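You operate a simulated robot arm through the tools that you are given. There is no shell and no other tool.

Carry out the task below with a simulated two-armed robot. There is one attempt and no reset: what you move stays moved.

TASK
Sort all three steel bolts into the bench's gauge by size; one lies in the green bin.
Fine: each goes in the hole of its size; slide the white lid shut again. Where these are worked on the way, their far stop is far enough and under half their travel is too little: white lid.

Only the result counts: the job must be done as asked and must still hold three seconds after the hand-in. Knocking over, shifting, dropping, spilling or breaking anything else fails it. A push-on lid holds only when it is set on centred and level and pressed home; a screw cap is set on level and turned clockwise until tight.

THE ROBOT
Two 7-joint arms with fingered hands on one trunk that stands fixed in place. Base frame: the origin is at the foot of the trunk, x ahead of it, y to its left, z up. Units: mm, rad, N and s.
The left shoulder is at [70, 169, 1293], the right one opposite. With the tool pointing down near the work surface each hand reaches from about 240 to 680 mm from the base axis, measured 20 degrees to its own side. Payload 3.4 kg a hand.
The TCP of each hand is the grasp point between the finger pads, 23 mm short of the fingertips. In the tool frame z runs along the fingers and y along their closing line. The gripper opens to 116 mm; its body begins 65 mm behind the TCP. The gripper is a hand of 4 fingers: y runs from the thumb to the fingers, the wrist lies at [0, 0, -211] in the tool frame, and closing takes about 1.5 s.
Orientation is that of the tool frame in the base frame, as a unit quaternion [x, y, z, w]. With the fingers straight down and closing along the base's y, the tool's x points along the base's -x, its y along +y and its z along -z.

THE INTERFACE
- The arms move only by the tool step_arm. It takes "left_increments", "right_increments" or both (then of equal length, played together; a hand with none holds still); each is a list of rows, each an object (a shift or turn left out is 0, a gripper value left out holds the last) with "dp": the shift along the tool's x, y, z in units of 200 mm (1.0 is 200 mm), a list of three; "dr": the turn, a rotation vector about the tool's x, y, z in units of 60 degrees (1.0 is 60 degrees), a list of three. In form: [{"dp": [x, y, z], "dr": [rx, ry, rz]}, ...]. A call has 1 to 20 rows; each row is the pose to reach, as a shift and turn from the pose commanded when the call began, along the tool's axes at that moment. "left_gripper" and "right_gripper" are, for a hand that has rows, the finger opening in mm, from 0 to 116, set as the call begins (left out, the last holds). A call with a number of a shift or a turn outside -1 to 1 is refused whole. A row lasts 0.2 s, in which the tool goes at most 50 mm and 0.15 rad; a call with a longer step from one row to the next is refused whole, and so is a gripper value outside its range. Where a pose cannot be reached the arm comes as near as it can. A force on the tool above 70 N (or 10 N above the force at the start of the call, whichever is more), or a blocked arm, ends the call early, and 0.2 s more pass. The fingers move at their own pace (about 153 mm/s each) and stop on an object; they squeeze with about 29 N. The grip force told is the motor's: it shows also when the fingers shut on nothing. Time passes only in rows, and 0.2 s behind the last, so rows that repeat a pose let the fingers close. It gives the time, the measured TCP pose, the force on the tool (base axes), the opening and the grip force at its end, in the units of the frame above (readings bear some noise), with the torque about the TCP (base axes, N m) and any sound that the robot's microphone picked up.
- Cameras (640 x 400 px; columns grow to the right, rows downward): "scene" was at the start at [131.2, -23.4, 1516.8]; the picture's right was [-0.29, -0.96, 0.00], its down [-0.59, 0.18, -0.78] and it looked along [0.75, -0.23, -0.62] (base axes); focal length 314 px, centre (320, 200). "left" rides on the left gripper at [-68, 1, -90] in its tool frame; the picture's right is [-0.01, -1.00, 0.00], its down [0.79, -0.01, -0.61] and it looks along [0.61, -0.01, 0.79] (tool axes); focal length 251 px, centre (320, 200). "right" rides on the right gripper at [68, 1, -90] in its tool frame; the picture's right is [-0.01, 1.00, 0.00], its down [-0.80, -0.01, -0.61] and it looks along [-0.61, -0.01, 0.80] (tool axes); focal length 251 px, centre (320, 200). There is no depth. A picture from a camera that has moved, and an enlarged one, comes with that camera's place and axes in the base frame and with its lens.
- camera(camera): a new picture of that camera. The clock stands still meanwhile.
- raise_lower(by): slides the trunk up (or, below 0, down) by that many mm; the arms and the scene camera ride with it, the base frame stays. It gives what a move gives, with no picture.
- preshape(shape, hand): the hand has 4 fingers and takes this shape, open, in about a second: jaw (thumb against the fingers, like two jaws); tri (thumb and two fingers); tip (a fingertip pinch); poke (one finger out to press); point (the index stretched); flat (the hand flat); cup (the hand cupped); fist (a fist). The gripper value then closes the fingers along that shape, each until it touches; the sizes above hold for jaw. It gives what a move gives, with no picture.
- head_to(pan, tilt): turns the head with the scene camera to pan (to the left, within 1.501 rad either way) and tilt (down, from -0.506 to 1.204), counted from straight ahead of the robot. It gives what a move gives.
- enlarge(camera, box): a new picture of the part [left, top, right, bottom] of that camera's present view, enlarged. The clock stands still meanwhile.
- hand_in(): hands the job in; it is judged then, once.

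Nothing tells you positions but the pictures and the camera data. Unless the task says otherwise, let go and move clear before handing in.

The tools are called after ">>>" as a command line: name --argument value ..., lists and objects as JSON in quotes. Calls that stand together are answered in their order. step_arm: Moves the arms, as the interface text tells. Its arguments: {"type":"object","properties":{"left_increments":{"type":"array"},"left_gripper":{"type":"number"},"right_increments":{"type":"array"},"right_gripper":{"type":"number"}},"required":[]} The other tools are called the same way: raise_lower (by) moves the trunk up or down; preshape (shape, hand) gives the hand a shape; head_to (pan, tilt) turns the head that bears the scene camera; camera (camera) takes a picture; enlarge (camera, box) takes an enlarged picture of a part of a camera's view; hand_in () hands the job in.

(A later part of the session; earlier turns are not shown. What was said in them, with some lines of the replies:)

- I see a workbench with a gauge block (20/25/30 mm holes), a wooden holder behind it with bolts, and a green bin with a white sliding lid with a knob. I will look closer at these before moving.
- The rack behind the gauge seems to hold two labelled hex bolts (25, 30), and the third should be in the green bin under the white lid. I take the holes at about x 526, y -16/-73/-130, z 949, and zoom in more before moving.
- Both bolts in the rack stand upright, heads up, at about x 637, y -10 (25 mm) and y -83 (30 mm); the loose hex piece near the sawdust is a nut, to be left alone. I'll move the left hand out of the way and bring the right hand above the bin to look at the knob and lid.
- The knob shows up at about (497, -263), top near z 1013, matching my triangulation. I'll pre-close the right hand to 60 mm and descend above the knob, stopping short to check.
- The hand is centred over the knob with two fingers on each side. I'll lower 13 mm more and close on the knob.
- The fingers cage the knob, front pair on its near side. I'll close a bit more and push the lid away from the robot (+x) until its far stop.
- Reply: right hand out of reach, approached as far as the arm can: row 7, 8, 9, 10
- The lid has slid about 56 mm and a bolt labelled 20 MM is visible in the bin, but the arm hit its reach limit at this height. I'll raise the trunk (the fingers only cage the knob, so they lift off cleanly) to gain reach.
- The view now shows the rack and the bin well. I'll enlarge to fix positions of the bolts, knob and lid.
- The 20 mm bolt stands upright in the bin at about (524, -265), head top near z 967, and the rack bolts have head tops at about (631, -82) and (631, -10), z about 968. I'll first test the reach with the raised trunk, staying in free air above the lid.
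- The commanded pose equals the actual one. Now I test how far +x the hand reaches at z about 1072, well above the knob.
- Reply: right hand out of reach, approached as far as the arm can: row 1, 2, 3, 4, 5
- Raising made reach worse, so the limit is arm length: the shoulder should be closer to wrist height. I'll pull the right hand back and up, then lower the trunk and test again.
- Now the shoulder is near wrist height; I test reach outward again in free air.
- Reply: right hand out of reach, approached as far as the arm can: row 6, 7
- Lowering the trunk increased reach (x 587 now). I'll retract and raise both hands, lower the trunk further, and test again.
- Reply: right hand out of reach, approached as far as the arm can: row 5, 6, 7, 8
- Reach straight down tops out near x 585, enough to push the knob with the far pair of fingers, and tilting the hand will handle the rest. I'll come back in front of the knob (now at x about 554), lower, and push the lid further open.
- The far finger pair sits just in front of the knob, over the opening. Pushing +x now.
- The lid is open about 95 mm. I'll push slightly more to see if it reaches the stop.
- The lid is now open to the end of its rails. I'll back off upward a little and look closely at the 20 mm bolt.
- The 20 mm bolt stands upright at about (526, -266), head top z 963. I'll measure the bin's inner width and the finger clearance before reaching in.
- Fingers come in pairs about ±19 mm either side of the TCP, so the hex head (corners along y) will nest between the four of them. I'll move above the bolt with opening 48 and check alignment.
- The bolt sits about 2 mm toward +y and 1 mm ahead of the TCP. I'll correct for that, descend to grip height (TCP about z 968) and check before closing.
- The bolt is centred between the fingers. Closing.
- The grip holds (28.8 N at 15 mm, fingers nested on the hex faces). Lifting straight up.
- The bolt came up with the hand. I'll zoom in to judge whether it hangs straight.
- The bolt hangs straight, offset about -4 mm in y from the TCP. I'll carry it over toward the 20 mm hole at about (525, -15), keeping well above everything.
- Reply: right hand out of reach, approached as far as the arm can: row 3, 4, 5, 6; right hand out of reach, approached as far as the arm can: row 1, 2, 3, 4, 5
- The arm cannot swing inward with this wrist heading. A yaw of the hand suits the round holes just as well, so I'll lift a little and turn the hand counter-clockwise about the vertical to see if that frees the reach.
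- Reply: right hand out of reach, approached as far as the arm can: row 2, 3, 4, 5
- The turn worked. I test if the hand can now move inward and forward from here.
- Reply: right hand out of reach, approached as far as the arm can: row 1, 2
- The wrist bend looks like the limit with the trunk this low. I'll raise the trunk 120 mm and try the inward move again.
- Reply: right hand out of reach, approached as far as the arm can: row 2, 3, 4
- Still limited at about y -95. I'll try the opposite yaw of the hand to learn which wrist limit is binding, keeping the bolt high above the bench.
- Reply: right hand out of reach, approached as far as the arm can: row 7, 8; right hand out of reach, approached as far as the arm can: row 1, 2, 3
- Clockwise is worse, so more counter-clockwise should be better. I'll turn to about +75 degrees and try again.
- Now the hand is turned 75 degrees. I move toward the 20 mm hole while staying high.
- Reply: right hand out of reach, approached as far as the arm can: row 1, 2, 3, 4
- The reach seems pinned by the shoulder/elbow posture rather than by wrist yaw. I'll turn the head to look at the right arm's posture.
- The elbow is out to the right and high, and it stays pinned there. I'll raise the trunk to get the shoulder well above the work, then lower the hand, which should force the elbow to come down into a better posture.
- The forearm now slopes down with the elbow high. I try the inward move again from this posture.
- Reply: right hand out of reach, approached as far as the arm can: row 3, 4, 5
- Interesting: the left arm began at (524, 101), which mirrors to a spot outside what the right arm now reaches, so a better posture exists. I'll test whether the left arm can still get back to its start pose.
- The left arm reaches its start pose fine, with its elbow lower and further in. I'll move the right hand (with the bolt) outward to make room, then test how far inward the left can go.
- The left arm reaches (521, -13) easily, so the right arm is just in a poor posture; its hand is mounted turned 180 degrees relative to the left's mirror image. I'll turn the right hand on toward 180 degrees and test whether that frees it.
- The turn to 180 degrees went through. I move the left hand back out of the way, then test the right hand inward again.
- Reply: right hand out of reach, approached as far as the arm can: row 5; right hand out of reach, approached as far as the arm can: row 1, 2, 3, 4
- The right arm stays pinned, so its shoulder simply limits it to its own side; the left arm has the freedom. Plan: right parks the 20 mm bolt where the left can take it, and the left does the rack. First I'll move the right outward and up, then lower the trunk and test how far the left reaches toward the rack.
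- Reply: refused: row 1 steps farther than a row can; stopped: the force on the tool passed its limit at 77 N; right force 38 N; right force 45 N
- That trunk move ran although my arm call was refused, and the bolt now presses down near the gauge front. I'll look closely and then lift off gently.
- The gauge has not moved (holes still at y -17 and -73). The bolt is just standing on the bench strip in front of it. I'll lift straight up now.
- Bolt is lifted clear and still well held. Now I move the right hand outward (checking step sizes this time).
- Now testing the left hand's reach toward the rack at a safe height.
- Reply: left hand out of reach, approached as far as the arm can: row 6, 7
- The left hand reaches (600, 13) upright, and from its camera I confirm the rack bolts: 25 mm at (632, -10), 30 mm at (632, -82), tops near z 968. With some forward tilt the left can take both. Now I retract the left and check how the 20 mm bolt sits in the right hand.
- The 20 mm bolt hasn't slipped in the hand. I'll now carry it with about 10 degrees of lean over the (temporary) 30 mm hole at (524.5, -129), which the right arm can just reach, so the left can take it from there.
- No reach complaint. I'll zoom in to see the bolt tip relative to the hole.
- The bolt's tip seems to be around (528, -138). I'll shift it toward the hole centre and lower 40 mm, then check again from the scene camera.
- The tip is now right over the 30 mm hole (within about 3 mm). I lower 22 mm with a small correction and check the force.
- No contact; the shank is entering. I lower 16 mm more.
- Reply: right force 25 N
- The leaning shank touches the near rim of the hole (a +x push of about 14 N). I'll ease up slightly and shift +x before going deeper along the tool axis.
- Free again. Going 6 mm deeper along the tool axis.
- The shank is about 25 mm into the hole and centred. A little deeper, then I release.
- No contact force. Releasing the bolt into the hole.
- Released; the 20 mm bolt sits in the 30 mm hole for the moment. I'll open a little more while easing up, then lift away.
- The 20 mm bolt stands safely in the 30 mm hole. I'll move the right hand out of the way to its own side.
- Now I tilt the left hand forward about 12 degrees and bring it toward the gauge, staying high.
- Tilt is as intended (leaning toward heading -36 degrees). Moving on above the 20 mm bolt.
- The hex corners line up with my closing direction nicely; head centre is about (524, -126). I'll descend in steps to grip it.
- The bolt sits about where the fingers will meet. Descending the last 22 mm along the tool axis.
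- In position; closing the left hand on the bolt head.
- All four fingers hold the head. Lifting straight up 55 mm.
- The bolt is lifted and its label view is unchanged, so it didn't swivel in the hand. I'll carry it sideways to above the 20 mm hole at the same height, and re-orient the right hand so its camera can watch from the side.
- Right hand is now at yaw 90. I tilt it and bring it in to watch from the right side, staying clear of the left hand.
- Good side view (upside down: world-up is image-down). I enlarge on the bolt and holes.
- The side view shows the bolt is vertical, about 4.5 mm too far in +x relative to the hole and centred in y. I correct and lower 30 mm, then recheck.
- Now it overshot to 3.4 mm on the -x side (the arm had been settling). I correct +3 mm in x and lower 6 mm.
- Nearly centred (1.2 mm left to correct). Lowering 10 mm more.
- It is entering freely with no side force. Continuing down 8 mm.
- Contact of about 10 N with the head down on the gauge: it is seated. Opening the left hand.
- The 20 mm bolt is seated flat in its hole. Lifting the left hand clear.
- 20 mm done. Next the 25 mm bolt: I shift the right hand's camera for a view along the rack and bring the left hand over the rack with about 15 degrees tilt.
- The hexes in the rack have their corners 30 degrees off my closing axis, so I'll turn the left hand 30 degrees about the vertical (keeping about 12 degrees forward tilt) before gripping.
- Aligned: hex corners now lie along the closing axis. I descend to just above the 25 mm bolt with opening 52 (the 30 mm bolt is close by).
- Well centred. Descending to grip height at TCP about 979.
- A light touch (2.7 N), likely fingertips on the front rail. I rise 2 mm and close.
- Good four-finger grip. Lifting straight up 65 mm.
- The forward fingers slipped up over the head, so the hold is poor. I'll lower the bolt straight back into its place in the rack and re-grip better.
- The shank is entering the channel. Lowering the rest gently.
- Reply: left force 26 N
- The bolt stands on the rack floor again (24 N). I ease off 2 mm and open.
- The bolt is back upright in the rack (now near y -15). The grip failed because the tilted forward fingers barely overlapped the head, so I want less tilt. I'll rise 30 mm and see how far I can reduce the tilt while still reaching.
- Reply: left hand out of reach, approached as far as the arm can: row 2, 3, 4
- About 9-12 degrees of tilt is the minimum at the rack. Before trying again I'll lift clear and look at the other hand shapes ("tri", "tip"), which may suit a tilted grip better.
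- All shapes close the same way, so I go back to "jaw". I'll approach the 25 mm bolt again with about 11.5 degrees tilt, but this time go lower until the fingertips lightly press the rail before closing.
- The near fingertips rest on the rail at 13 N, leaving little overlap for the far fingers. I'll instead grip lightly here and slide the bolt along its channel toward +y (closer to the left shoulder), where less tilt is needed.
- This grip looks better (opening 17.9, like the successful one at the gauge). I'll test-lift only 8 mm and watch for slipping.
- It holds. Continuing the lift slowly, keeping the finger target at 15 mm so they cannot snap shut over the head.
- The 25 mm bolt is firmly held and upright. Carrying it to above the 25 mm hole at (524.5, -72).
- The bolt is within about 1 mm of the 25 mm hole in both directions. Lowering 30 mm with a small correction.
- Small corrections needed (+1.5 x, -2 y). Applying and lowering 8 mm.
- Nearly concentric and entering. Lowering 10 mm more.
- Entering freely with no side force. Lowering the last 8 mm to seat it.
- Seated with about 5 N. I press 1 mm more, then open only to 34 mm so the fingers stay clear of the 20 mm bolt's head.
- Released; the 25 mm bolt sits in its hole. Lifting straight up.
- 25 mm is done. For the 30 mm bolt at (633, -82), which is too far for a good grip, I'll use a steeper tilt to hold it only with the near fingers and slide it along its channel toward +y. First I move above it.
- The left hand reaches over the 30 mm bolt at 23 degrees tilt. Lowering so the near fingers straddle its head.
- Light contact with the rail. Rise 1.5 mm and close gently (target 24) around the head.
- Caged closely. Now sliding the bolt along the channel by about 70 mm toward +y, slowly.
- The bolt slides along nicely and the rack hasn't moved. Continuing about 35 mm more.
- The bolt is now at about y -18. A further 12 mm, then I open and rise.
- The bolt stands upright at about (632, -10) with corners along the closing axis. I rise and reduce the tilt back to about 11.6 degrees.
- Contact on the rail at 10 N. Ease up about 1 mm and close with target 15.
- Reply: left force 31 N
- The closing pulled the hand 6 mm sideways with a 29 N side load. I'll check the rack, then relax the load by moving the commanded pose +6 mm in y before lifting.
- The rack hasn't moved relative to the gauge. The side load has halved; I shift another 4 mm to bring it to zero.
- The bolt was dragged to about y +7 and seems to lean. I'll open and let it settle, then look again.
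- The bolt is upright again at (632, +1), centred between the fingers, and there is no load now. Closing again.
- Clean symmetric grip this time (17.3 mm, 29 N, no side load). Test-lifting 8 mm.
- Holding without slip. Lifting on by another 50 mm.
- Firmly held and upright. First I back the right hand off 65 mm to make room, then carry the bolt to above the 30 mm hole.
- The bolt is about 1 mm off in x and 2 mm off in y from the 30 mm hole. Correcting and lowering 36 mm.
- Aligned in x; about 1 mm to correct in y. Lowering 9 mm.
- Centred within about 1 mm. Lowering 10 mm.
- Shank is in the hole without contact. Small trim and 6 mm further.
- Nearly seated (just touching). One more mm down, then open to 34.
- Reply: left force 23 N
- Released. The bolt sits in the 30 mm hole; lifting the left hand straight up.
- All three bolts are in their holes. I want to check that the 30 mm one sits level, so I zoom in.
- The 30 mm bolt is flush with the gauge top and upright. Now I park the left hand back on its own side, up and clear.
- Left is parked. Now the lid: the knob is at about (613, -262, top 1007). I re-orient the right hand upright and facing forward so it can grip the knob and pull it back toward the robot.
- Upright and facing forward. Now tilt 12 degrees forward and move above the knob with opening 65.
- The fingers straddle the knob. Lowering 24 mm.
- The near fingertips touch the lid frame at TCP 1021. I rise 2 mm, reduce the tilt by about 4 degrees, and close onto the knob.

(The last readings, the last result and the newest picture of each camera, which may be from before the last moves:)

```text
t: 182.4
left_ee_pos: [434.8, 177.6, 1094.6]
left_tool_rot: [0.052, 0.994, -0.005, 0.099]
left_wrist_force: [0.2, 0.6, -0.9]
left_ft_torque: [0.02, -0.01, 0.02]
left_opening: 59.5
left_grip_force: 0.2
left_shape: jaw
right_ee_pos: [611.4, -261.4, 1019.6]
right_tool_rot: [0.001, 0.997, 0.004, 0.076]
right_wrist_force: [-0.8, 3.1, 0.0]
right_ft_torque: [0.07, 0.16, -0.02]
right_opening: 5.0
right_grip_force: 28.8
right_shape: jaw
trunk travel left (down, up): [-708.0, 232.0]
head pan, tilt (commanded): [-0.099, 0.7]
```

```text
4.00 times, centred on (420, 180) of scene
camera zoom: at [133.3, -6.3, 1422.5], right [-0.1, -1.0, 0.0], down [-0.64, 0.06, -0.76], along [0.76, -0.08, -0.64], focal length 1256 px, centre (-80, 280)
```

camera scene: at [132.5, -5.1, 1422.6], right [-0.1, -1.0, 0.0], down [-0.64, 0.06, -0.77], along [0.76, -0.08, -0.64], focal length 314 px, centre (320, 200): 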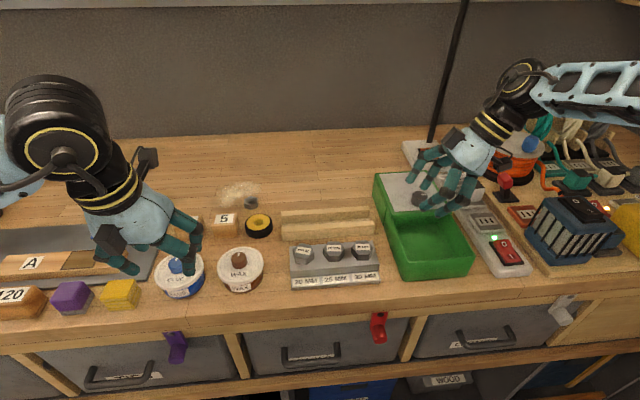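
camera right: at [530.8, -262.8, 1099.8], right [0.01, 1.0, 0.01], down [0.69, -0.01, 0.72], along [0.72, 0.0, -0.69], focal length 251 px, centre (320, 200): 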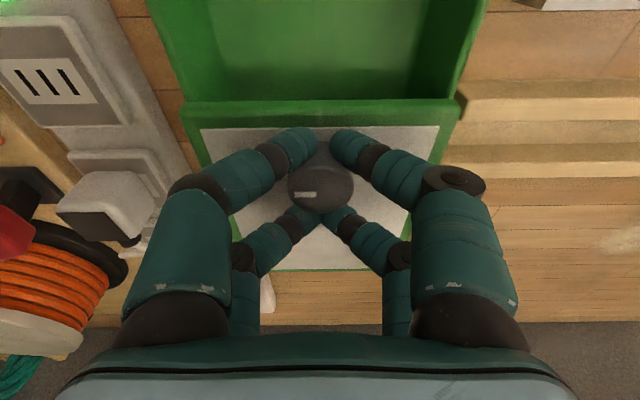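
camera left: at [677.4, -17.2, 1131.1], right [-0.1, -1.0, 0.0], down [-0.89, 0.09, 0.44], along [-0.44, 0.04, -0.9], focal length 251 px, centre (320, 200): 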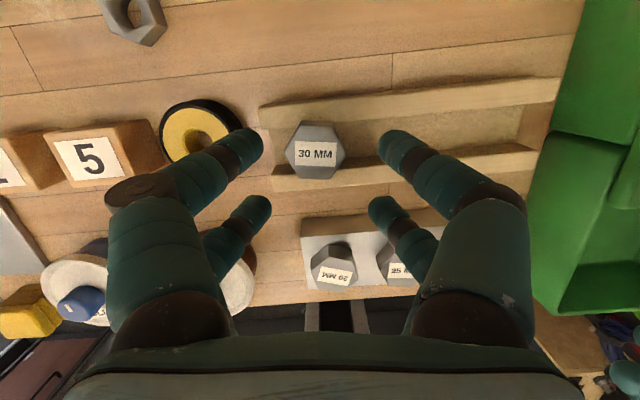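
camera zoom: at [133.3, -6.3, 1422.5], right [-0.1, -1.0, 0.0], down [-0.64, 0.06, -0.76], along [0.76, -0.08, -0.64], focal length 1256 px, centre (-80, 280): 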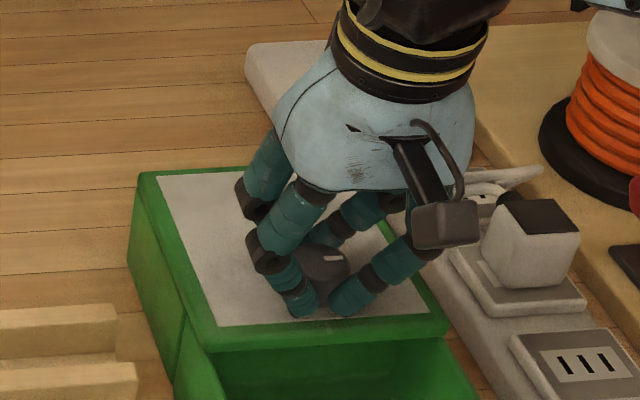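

The knob is held by all four fingers. Pulling the lid toward the robot by about 100 mm, slowly.

>>> step_arm --right_increments '[{"dp": [0.04, 0, -0.006]}, {"dp": [0.1, 0, -0.015]}, {"dp": [0.16, 0, -0.0245]}, {"dp": [0.22, 0, -0.034]}, {"dp": [0.28, 0, -0.043]}, {"dp": [0.34, -0.001, -0.052]}, {"dp": [0.4, -0.001, -0.0615]}, {"dp": [0.45, -0.001, -0.069]}, {"dp": [0.49, -0.002, -0.0755]}]' --right_gripper 5

>>> camera --camera "right"

>>> enlarge --camera "scene" --box '[350, 150, 490, 290]'

```text
t: 184.4
left_ee_pos: [434.3, 179.3, 1093.6]
left_tool_rot: [0.052, 0.994, -0.005, 0.1]
left_wrist_force: [-0.4, -0.5, 0.4]
left_ft_torque: [0.0, -0.01, 0.02]
left_opening: 59.5
left_grip_force: 0.1
left_shape: jaw
right_ee_pos: [512.8, -262.1, 1019.4]
right_tool_rot: [0.002, 0.997, 0.004, 0.077]
right_wrist_force: [0.1, 2.8, 4.1]
right_ft_torque: [0.07, 0.1, 0.07]
right_opening: 4.4
right_grip_force: 28.7
right_shape: jaw
trunk travel left (down, up): [-708.0, 232.0]
head pan, tilt (commanded): [-0.099, 0.7]
```

```text
taken
camera right: at [431.7, -262.7, 1099.5], right [0.01, 1.0, 0.01], down [0.69, -0.01, 0.72], along [0.72, 0.0, -0.69], focal length 251 px, centre (320, 200)
```

right: 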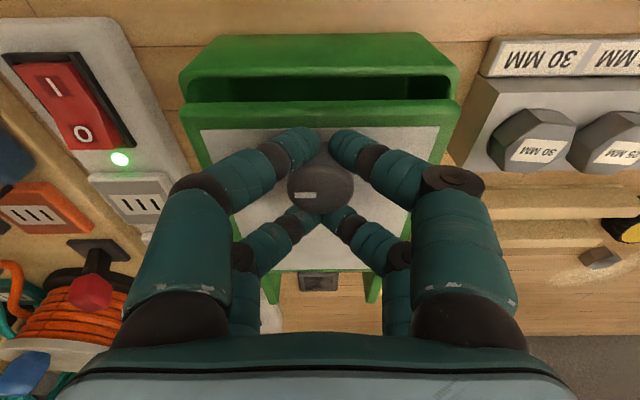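

```text
2.86 times, centred on (420, 220) of scene
camera zoom: at [132.6, -5.9, 1422.6], right [-0.1, -1.0, 0.0], down [-0.64, 0.06, -0.77], along [0.76, -0.08, -0.64], focal length 897 px, centre (34, 143)
```

zoom: 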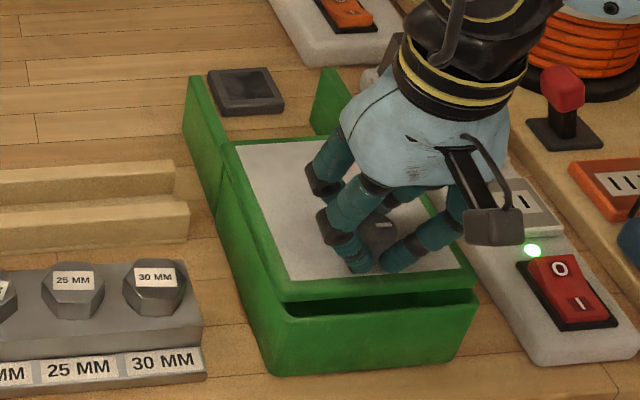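

The lid follows; about 20 mm remains. Continuing until it stops.

>>> step_arm --right_increments '[{"dp": [0.025, 0, -0.004]}, {"dp": [0.05, 0, -0.0077]}, {"dp": [0.075, 0, -0.0115]}, {"dp": [0.09, 0, -0.0138]}, {"dp": [0.09, 0, -0.0138]}]' --right_gripper 5

>>> camera --camera "right"

>>> enlarge --camera "scene" --box '[350, 150, 490, 290]'

```text
t: 185.6
left_ee_pos: [437.2, 178.2, 1092.9]
left_tool_rot: [0.052, 0.994, -0.005, 0.099]
left_wrist_force: [-0.6, 1.0, 0.1]
left_ft_torque: [0.02, 0.01, 0.02]
left_opening: 59.5
left_grip_force: 0.1
left_shape: jaw
right_ee_pos: [498.0, -262.8, 1021.1]
right_tool_rot: [0.001, 0.997, 0.003, 0.077]
right_wrist_force: [16.6, -0.2, 12.0]
right_ft_torque: [0.09, -0.06, -0.03]
right_opening: 4.5
right_grip_force: 28.6
right_shape: jaw
trunk travel left (down, up): [-708.0, 232.0]
head pan, tilt (commanded): [-0.099, 0.7]
```

```text
taken
camera right: at [417.6, -262.6, 1099.2], right [0.01, 1.0, 0.01], down [0.69, -0.01, 0.72], along [0.72, 0.0, -0.69], focal length 251 px, centre (320, 200)
```

right: 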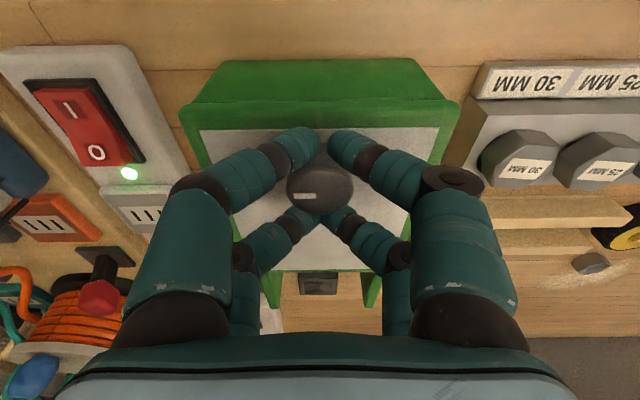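

```text
2.86 times, centred on (420, 220) of scene
camera zoom: at [136.6, -6.1, 1422.4], right [-0.1, -1.0, 0.0], down [-0.64, 0.06, -0.76], along [0.76, -0.08, -0.65], focal length 897 px, centre (34, 143)
```

zoom: 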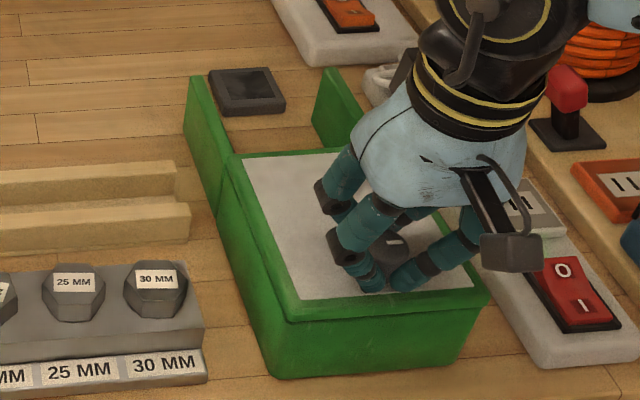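

The lid reached its closed stop (17 N). I relax the pull by 3 mm, then open.

>>> step_arm --right_increments '[{"dp": [-0.01, 0, 0.001]}, {"dp": [-0.017, 0, 0.001]}]' --right_gripper 5

>>> step_arm --right_increments '[{"dp": [0, 0, 0]}, {"dp": [0, 0, 0]}, {"dp": [0, 0, 0]}, {"dp": [0, 0, 0]}]' --right_gripper 65

>>> camera --camera "right"

>>> enlarge --camera "scene" --box '[350, 150, 490, 290]'

```text
t: 186.2
left_ee_pos: [435.1, 178.9, 1093.2]
left_tool_rot: [0.052, 0.994, -0.006, 0.098]
left_wrist_force: [0.0, -0.1, 0.6]
left_ft_torque: [-0.01, -0.04, 0.0]
left_opening: 59.5
left_grip_force: 0.1
left_shape: jaw
right_ee_pos: [498.5, -262.4, 1020.4]
right_tool_rot: [0.002, 0.997, 0.003, 0.075]
right_wrist_force: [8.2, 3.2, 6.7]
right_ft_torque: [0.1, -0.05, 0.05]
right_opening: 4.4
right_grip_force: 28.6
right_shape: jaw
trunk travel left (down, up): [-708.0, 232.0]
head pan, tilt (commanded): [-0.099, 0.7]
```

```text
t: 187.2
left_ee_pos: [434.5, 177.1, 1094.6]
left_tool_rot: [0.052, 0.994, -0.005, 0.099]
left_wrist_force: [-1.0, -0.2, 0.6]
left_ft_torque: [-0.03, -0.04, -0.02]
left_opening: 59.5
left_grip_force: 0.0
left_shape: jaw
right_ee_pos: [498.6, -264.4, 1020.2]
right_tool_rot: [0.002, 0.997, 0.003, 0.075]
right_wrist_force: [-0.6, -0.3, 1.8]
right_ft_torque: [-0.02, -0.01, -0.04]
right_opening: 64.6
right_grip_force: 0.1
right_shape: jaw
trunk travel left (down, up): [-708.0, 232.0]
head pan, tilt (commanded): [-0.099, 0.7]
```

```text
taken
camera right: at [416.9, -263.9, 1099.8], right [0.01, 1.0, 0.01], down [0.69, -0.01, 0.72], along [0.72, 0.0, -0.69], focal length 251 px, centre (320, 200)
```

right: 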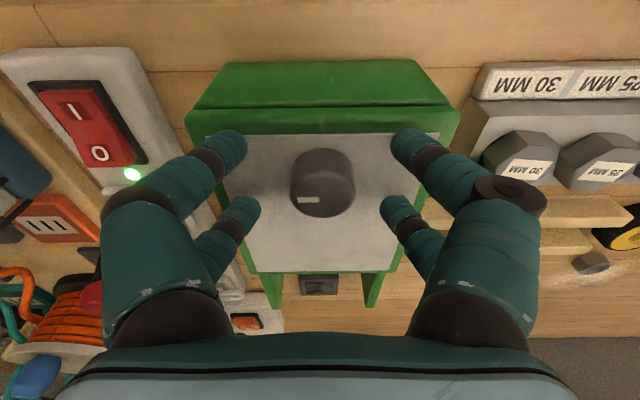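

```text
2.86 times, centred on (420, 220) of scene
camera zoom: at [132.7, -6.8, 1422.5], right [-0.1, -0.99, 0.0], down [-0.64, 0.06, -0.77], along [0.76, -0.08, -0.64], focal length 897 px, centre (34, 143)
```

zoom: 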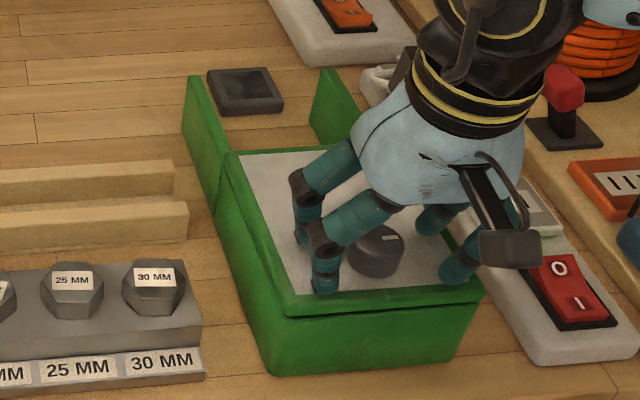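

Released. I lift the right hand away and inspect the lid and everything else.

>>> step_arm --right_increments '[{"dp": [-0.01, 0, -0.06]}, {"dp": [-0.025, 0, -0.16]}, {"dp": [-0.045, 0, -0.29]}, {"dp": [-0.061, 0, -0.395]}]' --right_gripper 65

>>> step_arm --right_increments '[{"dp": [0.1, -0.15, -0.05]}, {"dp": [0.2, -0.3, -0.1]}, {"dp": [0.28, -0.45, -0.15]}, {"dp": [0.32, -0.55, -0.2]}]' --right_gripper 65

>>> camera --camera "scene"

>>> enlarge --camera "scene" --box '[360, 160, 500, 290]'

>>> enlarge --camera "right" --box '[250, 0, 640, 250]'

```text
t: 188.2
left_ee_pos: [433.7, 177.6, 1094.3]
left_tool_rot: [0.051, 0.994, -0.005, 0.099]
left_wrist_force: [-0.9, -0.4, 0.5]
left_ft_torque: [0.01, 0.01, -0.01]
left_opening: 59.3
left_grip_force: 0.1
left_shape: jaw
right_ee_pos: [497.2, -263.0, 1103.0]
right_tool_rot: [0.001, 0.997, 0.004, 0.076]
right_wrist_force: [0.7, 1.1, 0.0]
right_ft_torque: [-0.03, 0.0, -0.05]
right_opening: 64.4
right_grip_force: 0.0
right_shape: jaw
trunk travel left (down, up): [-708.0, 232.0]
head pan, tilt (commanded): [-0.099, 0.7]
```

```text
t: 189.2
left_ee_pos: [434.6, 177.6, 1095.0]
left_tool_rot: [0.052, 0.994, -0.005, 0.099]
left_wrist_force: [-1.0, 0.1, -0.3]
left_ft_torque: [0.02, -0.01, 0.03]
left_opening: 59.4
left_grip_force: 0.1
left_shape: jaw
right_ee_pos: [428.0, -376.5, 1126.5]
right_tool_rot: [0.0, 0.997, 0.004, 0.077]
right_wrist_force: [0.1, 0.4, 0.4]
right_ft_torque: [0.03, -0.04, 0.0]
right_opening: 64.4
right_grip_force: 0.1
right_shape: jaw
trunk travel left (down, up): [-708.0, 232.0]
head pan, tilt (commanded): [-0.099, 0.7]
```

```text
taken
camera scene: at [132.3, -7.6, 1422.6], right [-0.1, -1.0, 0.0], down [-0.64, 0.06, -0.77], along [0.76, -0.08, -0.64], focal length 314 px, centre (320, 200)
```

scene: 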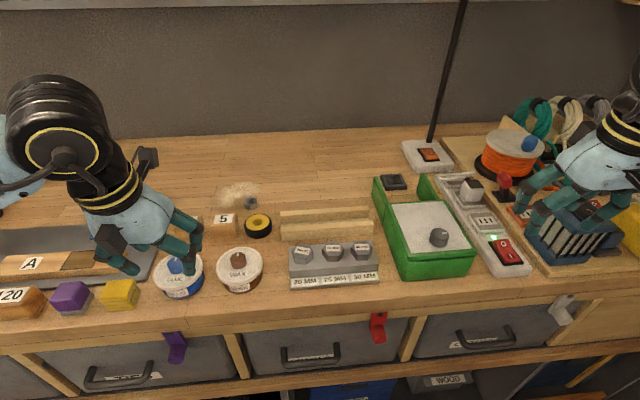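

```text
3.08 times, centred on (430, 225) of scene
camera zoom: at [132.3, -7.6, 1422.6], right [-0.1, -1.0, 0.0], down [-0.64, 0.06, -0.77], along [0.76, -0.08, -0.64], focal length 966 px, centre (-18, 123)
```

zoom: 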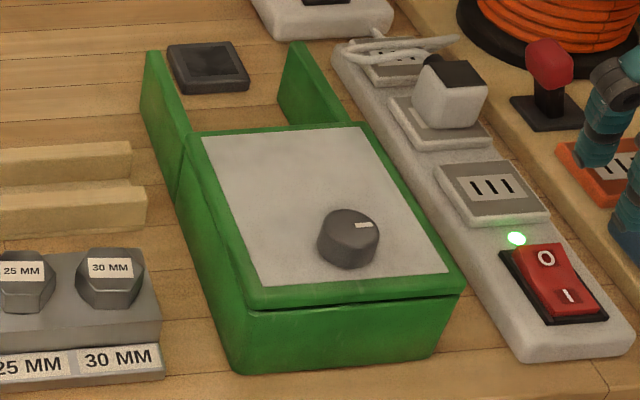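

```text
1.60 times, centred on (445, 125) of right
camera zoom: at [346.8, -376.2, 1206.2], right [0.01, 1.0, 0.01], down [0.69, -0.01, 0.72], along [0.72, 0.0, -0.69], focal length 402 px, centre (120, 320)
```

zoom: 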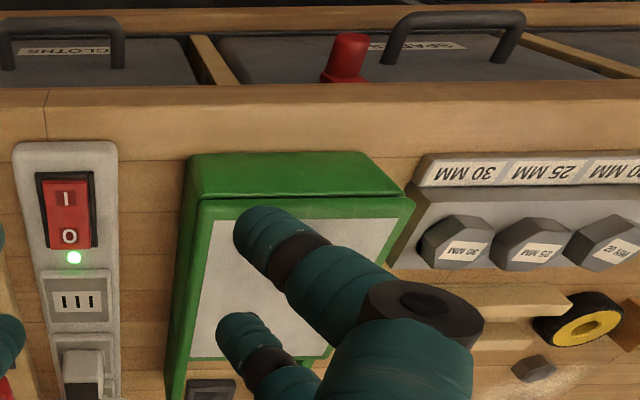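

>>> enlarge --camera "scene" --box '[430, 235, 520, 290]'

>>> enlarge --camera "scene" --box '[410, 240, 490, 290]'

>>> enlarge --camera "right" --box '[340, 80, 520, 190]'

```text
7.11 times, centred on (475, 262) of scene
camera zoom: at [132.3, -7.6, 1422.6], right [-0.1, -1.0, 0.0], down [-0.64, 0.06, -0.77], along [0.76, -0.08, -0.64], focal length 2234 px, centre (-782, -244)
```

zoom: 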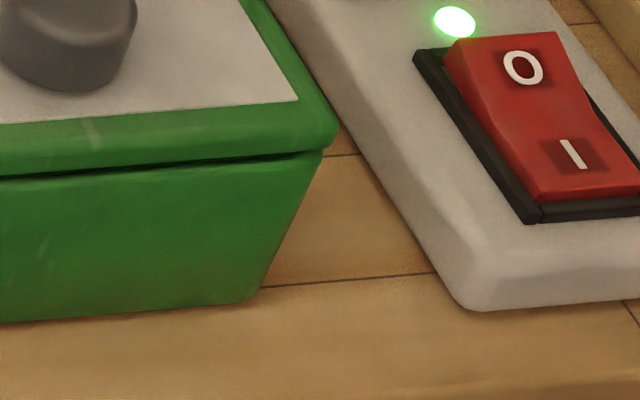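

```text
8.00 times, centred on (450, 265) of scene
camera zoom: at [132.3, -7.6, 1422.6], right [-0.1, -1.0, 0.0], down [-0.64, 0.06, -0.77], along [0.76, -0.08, -0.64], focal length 2513 px, centre (-720, -320)
```

zoom: 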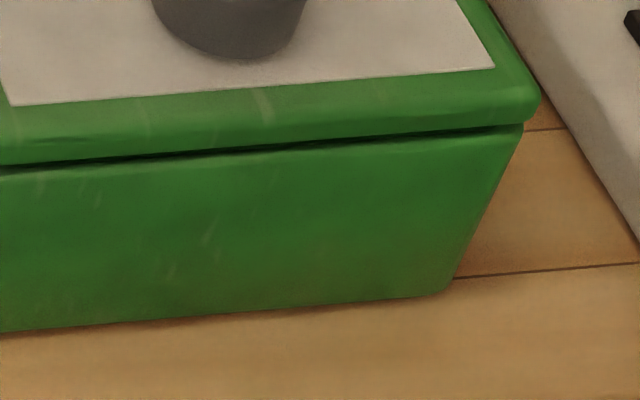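

```text
3.56 times, centred on (430, 135) of right
camera zoom: at [346.8, -376.2, 1206.2], right [0.01, 1.0, 0.01], down [0.69, -0.01, 0.72], along [0.72, 0.0, -0.69], focal length 894 px, centre (-71, 431)
```

zoom: 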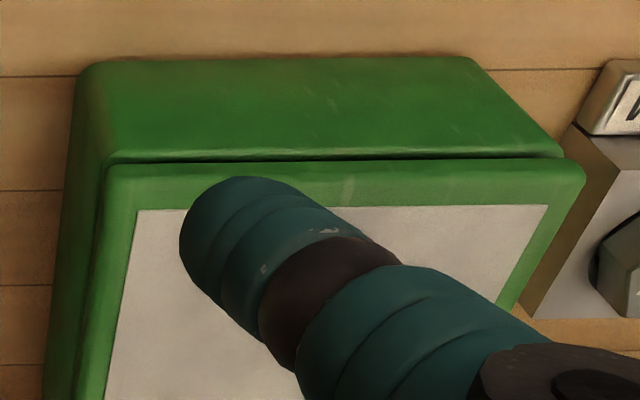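

The lid looks shut. To be sure, I return the right hand to the same viewpoint I had at the start and compare the knob and lid position directly.

>>> step_arm --right_increments '[{"dp": [-0.06, 0.14, -0.03], "dr": [0, 0.036, 0]}, {"dp": [-0.13, 0.29, -0.05], "dr": [0, 0.073, 0]}, {"dp": [-0.2, 0.43, -0.07], "dr": [0, 0.11, 0]}, {"dp": [-0.2755, 0.578, -0.086], "dr": [0, 0.146, 0]}, {"dp": [-0.2755, 0.578, -0.086], "dr": [0, 0.146, 0]}]' --right_gripper 116

>>> camera --camera "right"

>>> enlarge --camera "right" --box '[240, 50, 400, 150]'

```text
t: 190.4
left_ee_pos: [434.7, 178.7, 1095.9]
left_tool_rot: [0.052, 0.994, -0.005, 0.099]
left_wrist_force: [0.6, -0.4, -0.2]
left_ft_torque: [0.01, -0.04, -0.01]
left_opening: 59.7
left_grip_force: 0.0
left_shape: jaw
right_ee_pos: [479.6, -257.3, 1153.5]
right_tool_rot: [0.001, 1.0, 0.003, 0.001]
right_wrist_force: [0.3, 0.2, -0.5]
right_ft_torque: [-0.02, -0.03, 0.01]
right_opening: 115.7
right_grip_force: 0.1
right_shape: jaw
trunk travel left (down, up): [-708.0, 232.0]
head pan, tilt (commanded): [-0.099, 0.7]
```

```text
taken
camera right: at [411.7, -257.9, 1244.9], right [0.01, 1.0, 0.01], down [0.8, -0.01, 0.61], along [0.61, 0.0, -0.8], focal length 251 px, centre (320, 200)
```

right: 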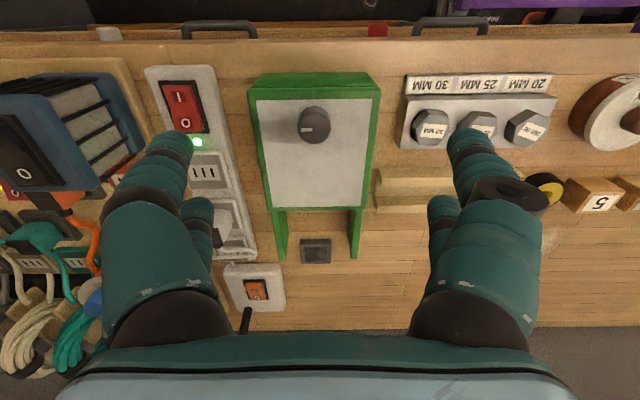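

```text
4.00 times, centred on (320, 100) of right
camera zoom: at [411.7, -257.9, 1244.9], right [0.01, 1.0, 0.01], down [0.8, -0.01, 0.61], along [0.61, 0.0, -0.8], focal length 1006 px, centre (320, 600)
```

zoom: 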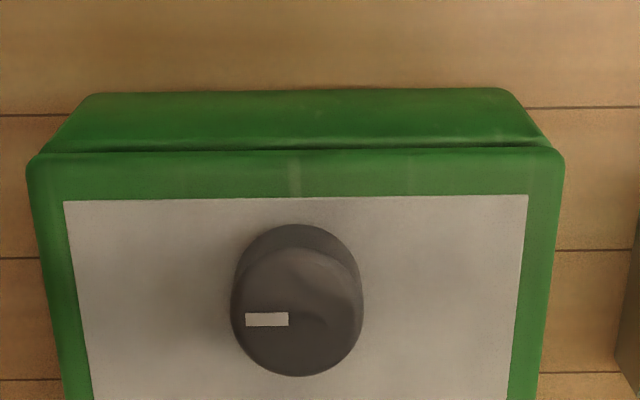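

The knob is within about 2 mm of its starting place and a thin seam is visible. For certainty I'll push it home from behind with the closed fingers.

>>> step_arm --right_increments '[{"dp": [-0.09, -0.006, 0.08]}, {"dp": [-0.18, -0.012, 0.18]}, {"dp": [-0.27, -0.018, 0.3]}, {"dp": [-0.36, -0.024, 0.42]}, {"dp": [-0.36, -0.024, 0.45]}, {"dp": [-0.36, -0.024, 0.45]}]' --right_gripper 5

>>> camera --camera "right"

>>> enlarge --camera "scene" --box '[360, 140, 500, 270]'

```text
t: 191.8
left_ee_pos: [434.3, 177.8, 1093.9]
left_tool_rot: [0.052, 0.994, -0.005, 0.098]
left_wrist_force: [0.1, -0.3, 0.1]
left_ft_torque: [0.0, -0.04, -0.03]
left_opening: 59.5
left_grip_force: 0.0
left_shape: jaw
right_ee_pos: [552.4, -261.8, 1064.0]
right_tool_rot: [0.0, 1.0, 0.003, 0.0]
right_wrist_force: [-0.7, 0.0, -0.2]
right_ft_torque: [0.01, 0.03, 0.01]
right_opening: 5.6
right_grip_force: 0.0
right_shape: jaw
trunk travel left (down, up): [-708.0, 232.0]
head pan, tilt (commanded): [-0.099, 0.7]
```

```text
taken
camera right: at [485.5, -262.7, 1156.1], right [0.01, 1.0, 0.01], down [0.8, -0.01, 0.61], along [0.61, 0.0, -0.8], focal length 251 px, centre (320, 200)
```

right: 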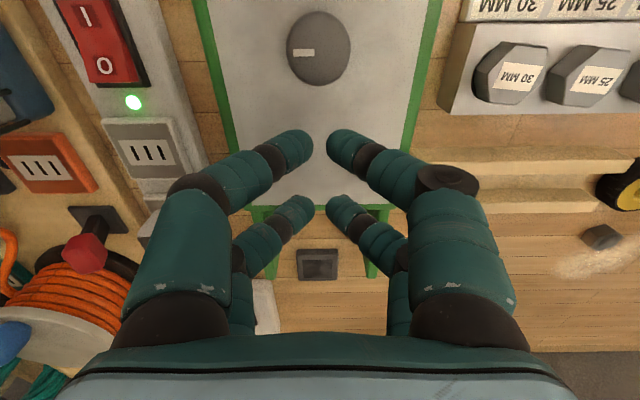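

```text
3.08 times, centred on (430, 205) of scene
camera zoom: at [133.1, -6.9, 1422.6], right [-0.1, -1.0, 0.0], down [-0.64, 0.06, -0.76], along [0.76, -0.08, -0.64], focal length 966 px, centre (-18, 185)
```

zoom: 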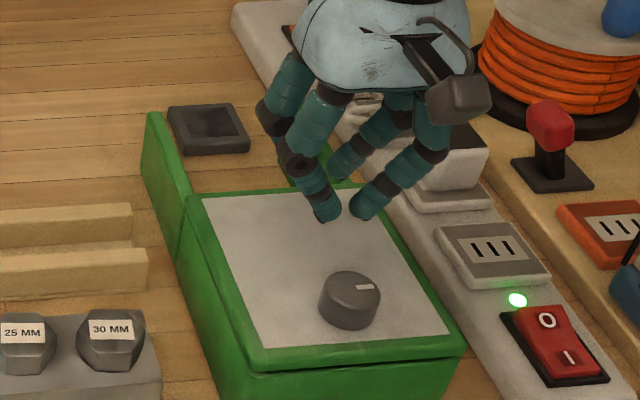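

Closed fingers are behind the knob. Lowering to just above the lid panel.

>>> step_arm --right_increments '[{"dp": [0, 0, 0.08]}, {"dp": [0, 0, 0.16]}, {"dp": [0, 0, 0.215]}, {"dp": [0, 0, 0.215]}]' --right_gripper 5

>>> step_arm --right_increments '[{"dp": [0.02, 0, 0]}, {"dp": [0.04, 0, 0]}, {"dp": [0.05, 0, 0]}]' --right_gripper 5

>>> camera --camera "right"

```text
t: 192.8
left_ee_pos: [433.0, 177.3, 1094.0]
left_tool_rot: [0.052, 0.994, -0.006, 0.098]
left_wrist_force: [0.0, 0.3, -0.8]
left_ft_torque: [0.01, -0.01, -0.04]
left_opening: 59.3
left_grip_force: 0.0
left_shape: jaw
right_ee_pos: [553.9, -261.3, 1022.4]
right_tool_rot: [0.001, 1.0, 0.003, 0.001]
right_wrist_force: [-0.6, -0.3, -0.8]
right_ft_torque: [-0.02, -0.01, 0.01]
right_opening: 5.1
right_grip_force: 0.1
right_shape: jaw
trunk travel left (down, up): [-708.0, 232.0]
head pan, tilt (commanded): [-0.099, 0.7]
```

```text
t: 193.6
left_ee_pos: [435.5, 178.0, 1093.9]
left_tool_rot: [0.052, 0.994, -0.005, 0.098]
left_wrist_force: [-0.3, 0.6, -0.2]
left_ft_torque: [-0.03, -0.01, -0.03]
left_opening: 59.5
left_grip_force: 0.1
left_shape: jaw
right_ee_pos: [541.9, -261.8, 1021.7]
right_tool_rot: [0.001, 1.0, 0.003, 0.0]
right_wrist_force: [0.1, 0.2, -0.9]
right_ft_torque: [-0.03, 0.0, 0.02]
right_opening: 5.3
right_grip_force: 0.0
right_shape: jaw
trunk travel left (down, up): [-708.0, 232.0]
head pan, tilt (commanded): [-0.099, 0.7]
```

```text
taken
camera right: at [475.2, -263.0, 1112.4], right [0.01, 1.0, 0.01], down [0.8, -0.01, 0.61], along [0.61, 0.0, -0.8], focal length 251 px, centre (320, 200)
```

right: 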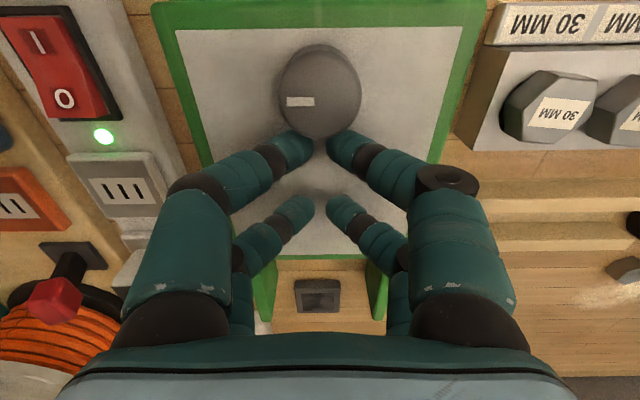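

Just about touching the knob. Pushing toward the robot in small steps, watching the force.

>>> step_arm --right_increments '[{"dp": [0.01, 0, 0]}, {"dp": [0.02, 0, 0]}, {"dp": [0.025, 0, 0]}]' --right_gripper 5

>>> step_arm --right_increments '[{"dp": [0.01, 0, 0]}, {"dp": [0.015, 0, 0]}]' --right_gripper 5

```text
t: 194.4
left_ee_pos: [434.8, 177.3, 1094.8]
left_tool_rot: [0.052, 0.994, -0.006, 0.099]
left_wrist_force: [0.2, 0.2, -0.1]
left_ft_torque: [0.02, 0.02, -0.01]
left_opening: 59.4
left_grip_force: 0.0
left_shape: jaw
right_ee_pos: [538.4, -261.3, 1022.6]
right_tool_rot: [0.001, 1.0, 0.003, -0.001]
right_wrist_force: [2.2, -0.8, -0.3]
right_ft_torque: [0.01, -0.06, -0.02]
right_opening: 5.1
right_grip_force: 0.1
right_shape: jaw
trunk travel left (down, up): [-708.0, 232.0]
head pan, tilt (commanded): [-0.099, 0.7]
```

```text
t: 195.0
left_ee_pos: [434.5, 177.6, 1093.5]
left_tool_rot: [0.053, 0.994, -0.006, 0.098]
left_wrist_force: [-0.1, -0.5, -0.4]
left_ft_torque: [-0.01, -0.02, 0.01]
left_opening: 59.4
left_grip_force: 0.1
left_shape: jaw
right_ee_pos: [536.6, -261.5, 1021.6]
right_tool_rot: [0.001, 1.0, 0.004, -0.001]
right_wrist_force: [7.1, -0.1, 1.5]
right_ft_torque: [-0.03, -0.09, 0.0]
right_opening: 5.1
right_grip_force: 0.0
right_shape: jaw
trunk travel left (down, up): [-708.0, 232.0]
head pan, tilt (commanded): [-0.099, 0.7]
```

>>> step_arm --right_increments '[{"dp": [0.01, 0, 0]}, {"dp": [0.018, 0, 0]}, {"dp": [0.018, 0, 0]}]' --right_gripper 5

>>> enlarge --camera "scene" --box '[380, 180, 500, 290]'

```text
t: 195.8
left_ee_pos: [438.3, 178.8, 1093.2]
left_tool_rot: [0.052, 0.994, -0.005, 0.096]
left_wrist_force: [0.0, 0.1, -0.4]
left_ft_torque: [0.02, 0.0, -0.01]
left_opening: 59.4
left_grip_force: 0.1
left_shape: jaw
right_ee_pos: [535.7, -263.0, 1020.4]
right_tool_rot: [0.001, 1.0, 0.003, -0.001]
right_wrist_force: [20.5, 0.5, 5.6]
right_ft_torque: [0.04, -0.2, -0.07]
right_opening: 5.5
right_grip_force: 0.0
right_shape: jaw
trunk travel left (down, up): [-708.0, 232.0]
head pan, tilt (commanded): [-0.099, 0.7]
```

```text
3.64 times, centred on (440, 235) of scene
camera zoom: at [138.5, -6.4, 1422.1], right [-0.1, -1.0, 0.0], down [-0.64, 0.06, -0.76], along [0.76, -0.08, -0.65], focal length 1142 px, centre (-116, 73)
```

zoom: 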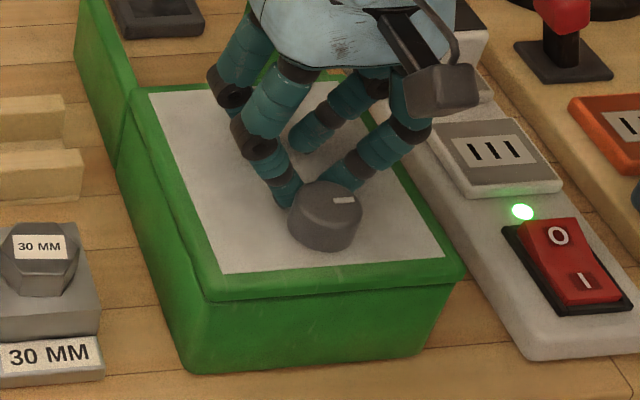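

Firm stop at 20 N and the seam has closed up: the lid is fully shut. Now I back the fingers off (+x), lift, and move clear.

>>> step_arm --right_increments '[{"dp": [-0.03, 0, 0]}, {"dp": [-0.09, 0, 0]}, {"dp": [-0.1, 0, -0.08]}, {"dp": [-0.1, 0, -0.25]}, {"dp": [-0.1, 0, -0.45]}]' --right_gripper 5

>>> step_arm --right_increments '[{"dp": [0.1, -0.12, -0.05]}, {"dp": [0.25, -0.24, -0.1]}, {"dp": [0.4, -0.36, -0.15]}, {"dp": [0.55, -0.48, -0.2]}, {"dp": [0.65, -0.58, -0.2]}]' --right_gripper 60

>>> camera --camera "scene"

>>> enlarge --camera "scene" --box '[380, 170, 500, 290]'

>>> enlarge --camera "scene" --box '[270, 200, 400, 300]'

```text
t: 197.0
left_ee_pos: [434.2, 178.1, 1093.9]
left_tool_rot: [0.052, 0.994, -0.005, 0.098]
left_wrist_force: [0.3, 0.5, -1.0]
left_ft_torque: [-0.03, 0.0, 0.02]
left_opening: 59.5
left_grip_force: 0.0
left_shape: jaw
right_ee_pos: [553.2, -263.1, 1113.4]
right_tool_rot: [0.001, 1.0, 0.003, 0.0]
right_wrist_force: [0.8, 0.4, 0.9]
right_ft_torque: [0.02, 0.04, -0.02]
right_opening: 5.3
right_grip_force: 0.0
right_shape: jaw
trunk travel left (down, up): [-708.0, 232.0]
head pan, tilt (commanded): [-0.099, 0.7]
```

```text
t: 198.2
left_ee_pos: [434.4, 177.2, 1095.2]
left_tool_rot: [0.052, 0.994, -0.005, 0.099]
left_wrist_force: [-0.2, 0.1, 0.7]
left_ft_torque: [0.01, 0.0, -0.01]
left_opening: 59.7
left_grip_force: 0.0
left_shape: jaw
right_ee_pos: [418.2, -380.7, 1152.3]
right_tool_rot: [0.001, 1.0, 0.004, -0.001]
right_wrist_force: [0.9, 0.2, 0.2]
right_ft_torque: [0.0, -0.03, -0.02]
right_opening: 59.6
right_grip_force: 0.0
right_shape: jaw
trunk travel left (down, up): [-708.0, 232.0]
head pan, tilt (commanded): [-0.099, 0.7]
```

```text
taken
camera scene: at [132.1, -7.8, 1422.6], right [-0.1, -1.0, 0.0], down [-0.64, 0.06, -0.77], along [0.76, -0.08, -0.64], focal length 314 px, centre (320, 200)
```

scene: 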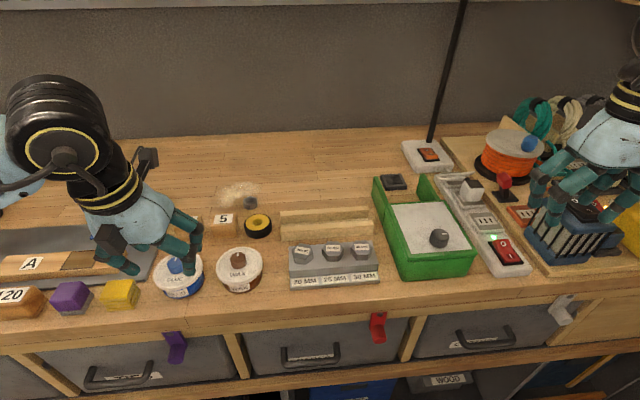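

```text
3.33 times, centred on (440, 230) of scene
camera zoom: at [132.1, -7.8, 1422.6], right [-0.1, -1.0, 0.0], down [-0.64, 0.06, -0.77], along [0.76, -0.08, -0.64], focal length 1047 px, centre (-80, 100)
```

zoom: 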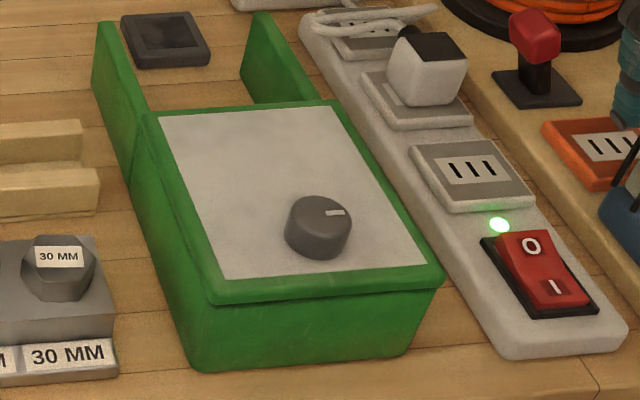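

```text
4.00 times, centred on (335, 250) of scene
camera zoom: at [132.1, -7.8, 1422.6], right [-0.1, -1.0, 0.0], down [-0.64, 0.06, -0.77], along [0.76, -0.08, -0.64], focal length 1256 px, centre (260, 0)
```

zoom: 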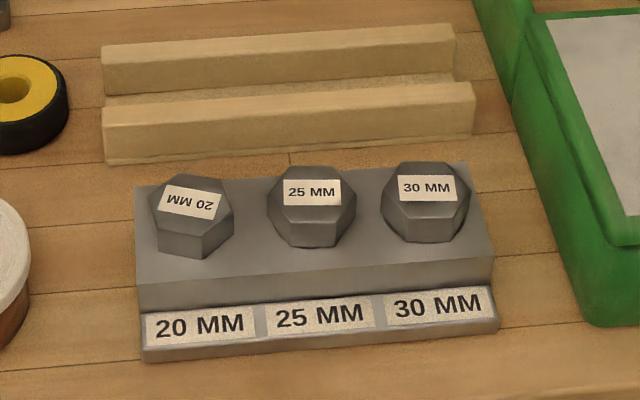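

All three bolts sit in their matching holes (20, 25, 30), the white lid is fully shut, nothing else has moved, and both hands are empty and clear. Handing in.

>>> hand_in

```text
The job is handed in.
```

I handed the job in. The 20, 25 and 30 mm bolts each sit in their own hole in the gauge, and the white lid is shut against its stop. I don't have the judge's result.

- **Bolts:** the 20 mm bolt came from the green bin, and the other two came from the wooden rack. In the last pictures all three heads sit flush on the gauge. The 30 mm head is about 2 mm off centre in its hole but upright.
- **Lid:** I opened it to about the end of its rails and pulled it shut afterwards. That left a thin seam, so I pushed it home, and the seam closed up.
- **Unplanned contact:** while I was lowering the trunk, the held 20 mm bolt was pressed onto the bench in front of the gauge with up to 77 N. It lifted off cleanly, and the gauge's position was unchanged in the pictures.
- **Rack:** I set the 25 mm bolt back once after a poor grip. I also slid the 30 mm bolt along its channel and had to release it once when it started to lean. Against the gauge, the rack shows no shift.
- **Everything else:** nothing was knocked over or dropped. I saw nothing else out of place, though I did not compare every object with its starting position. Both hands are empty and clear.
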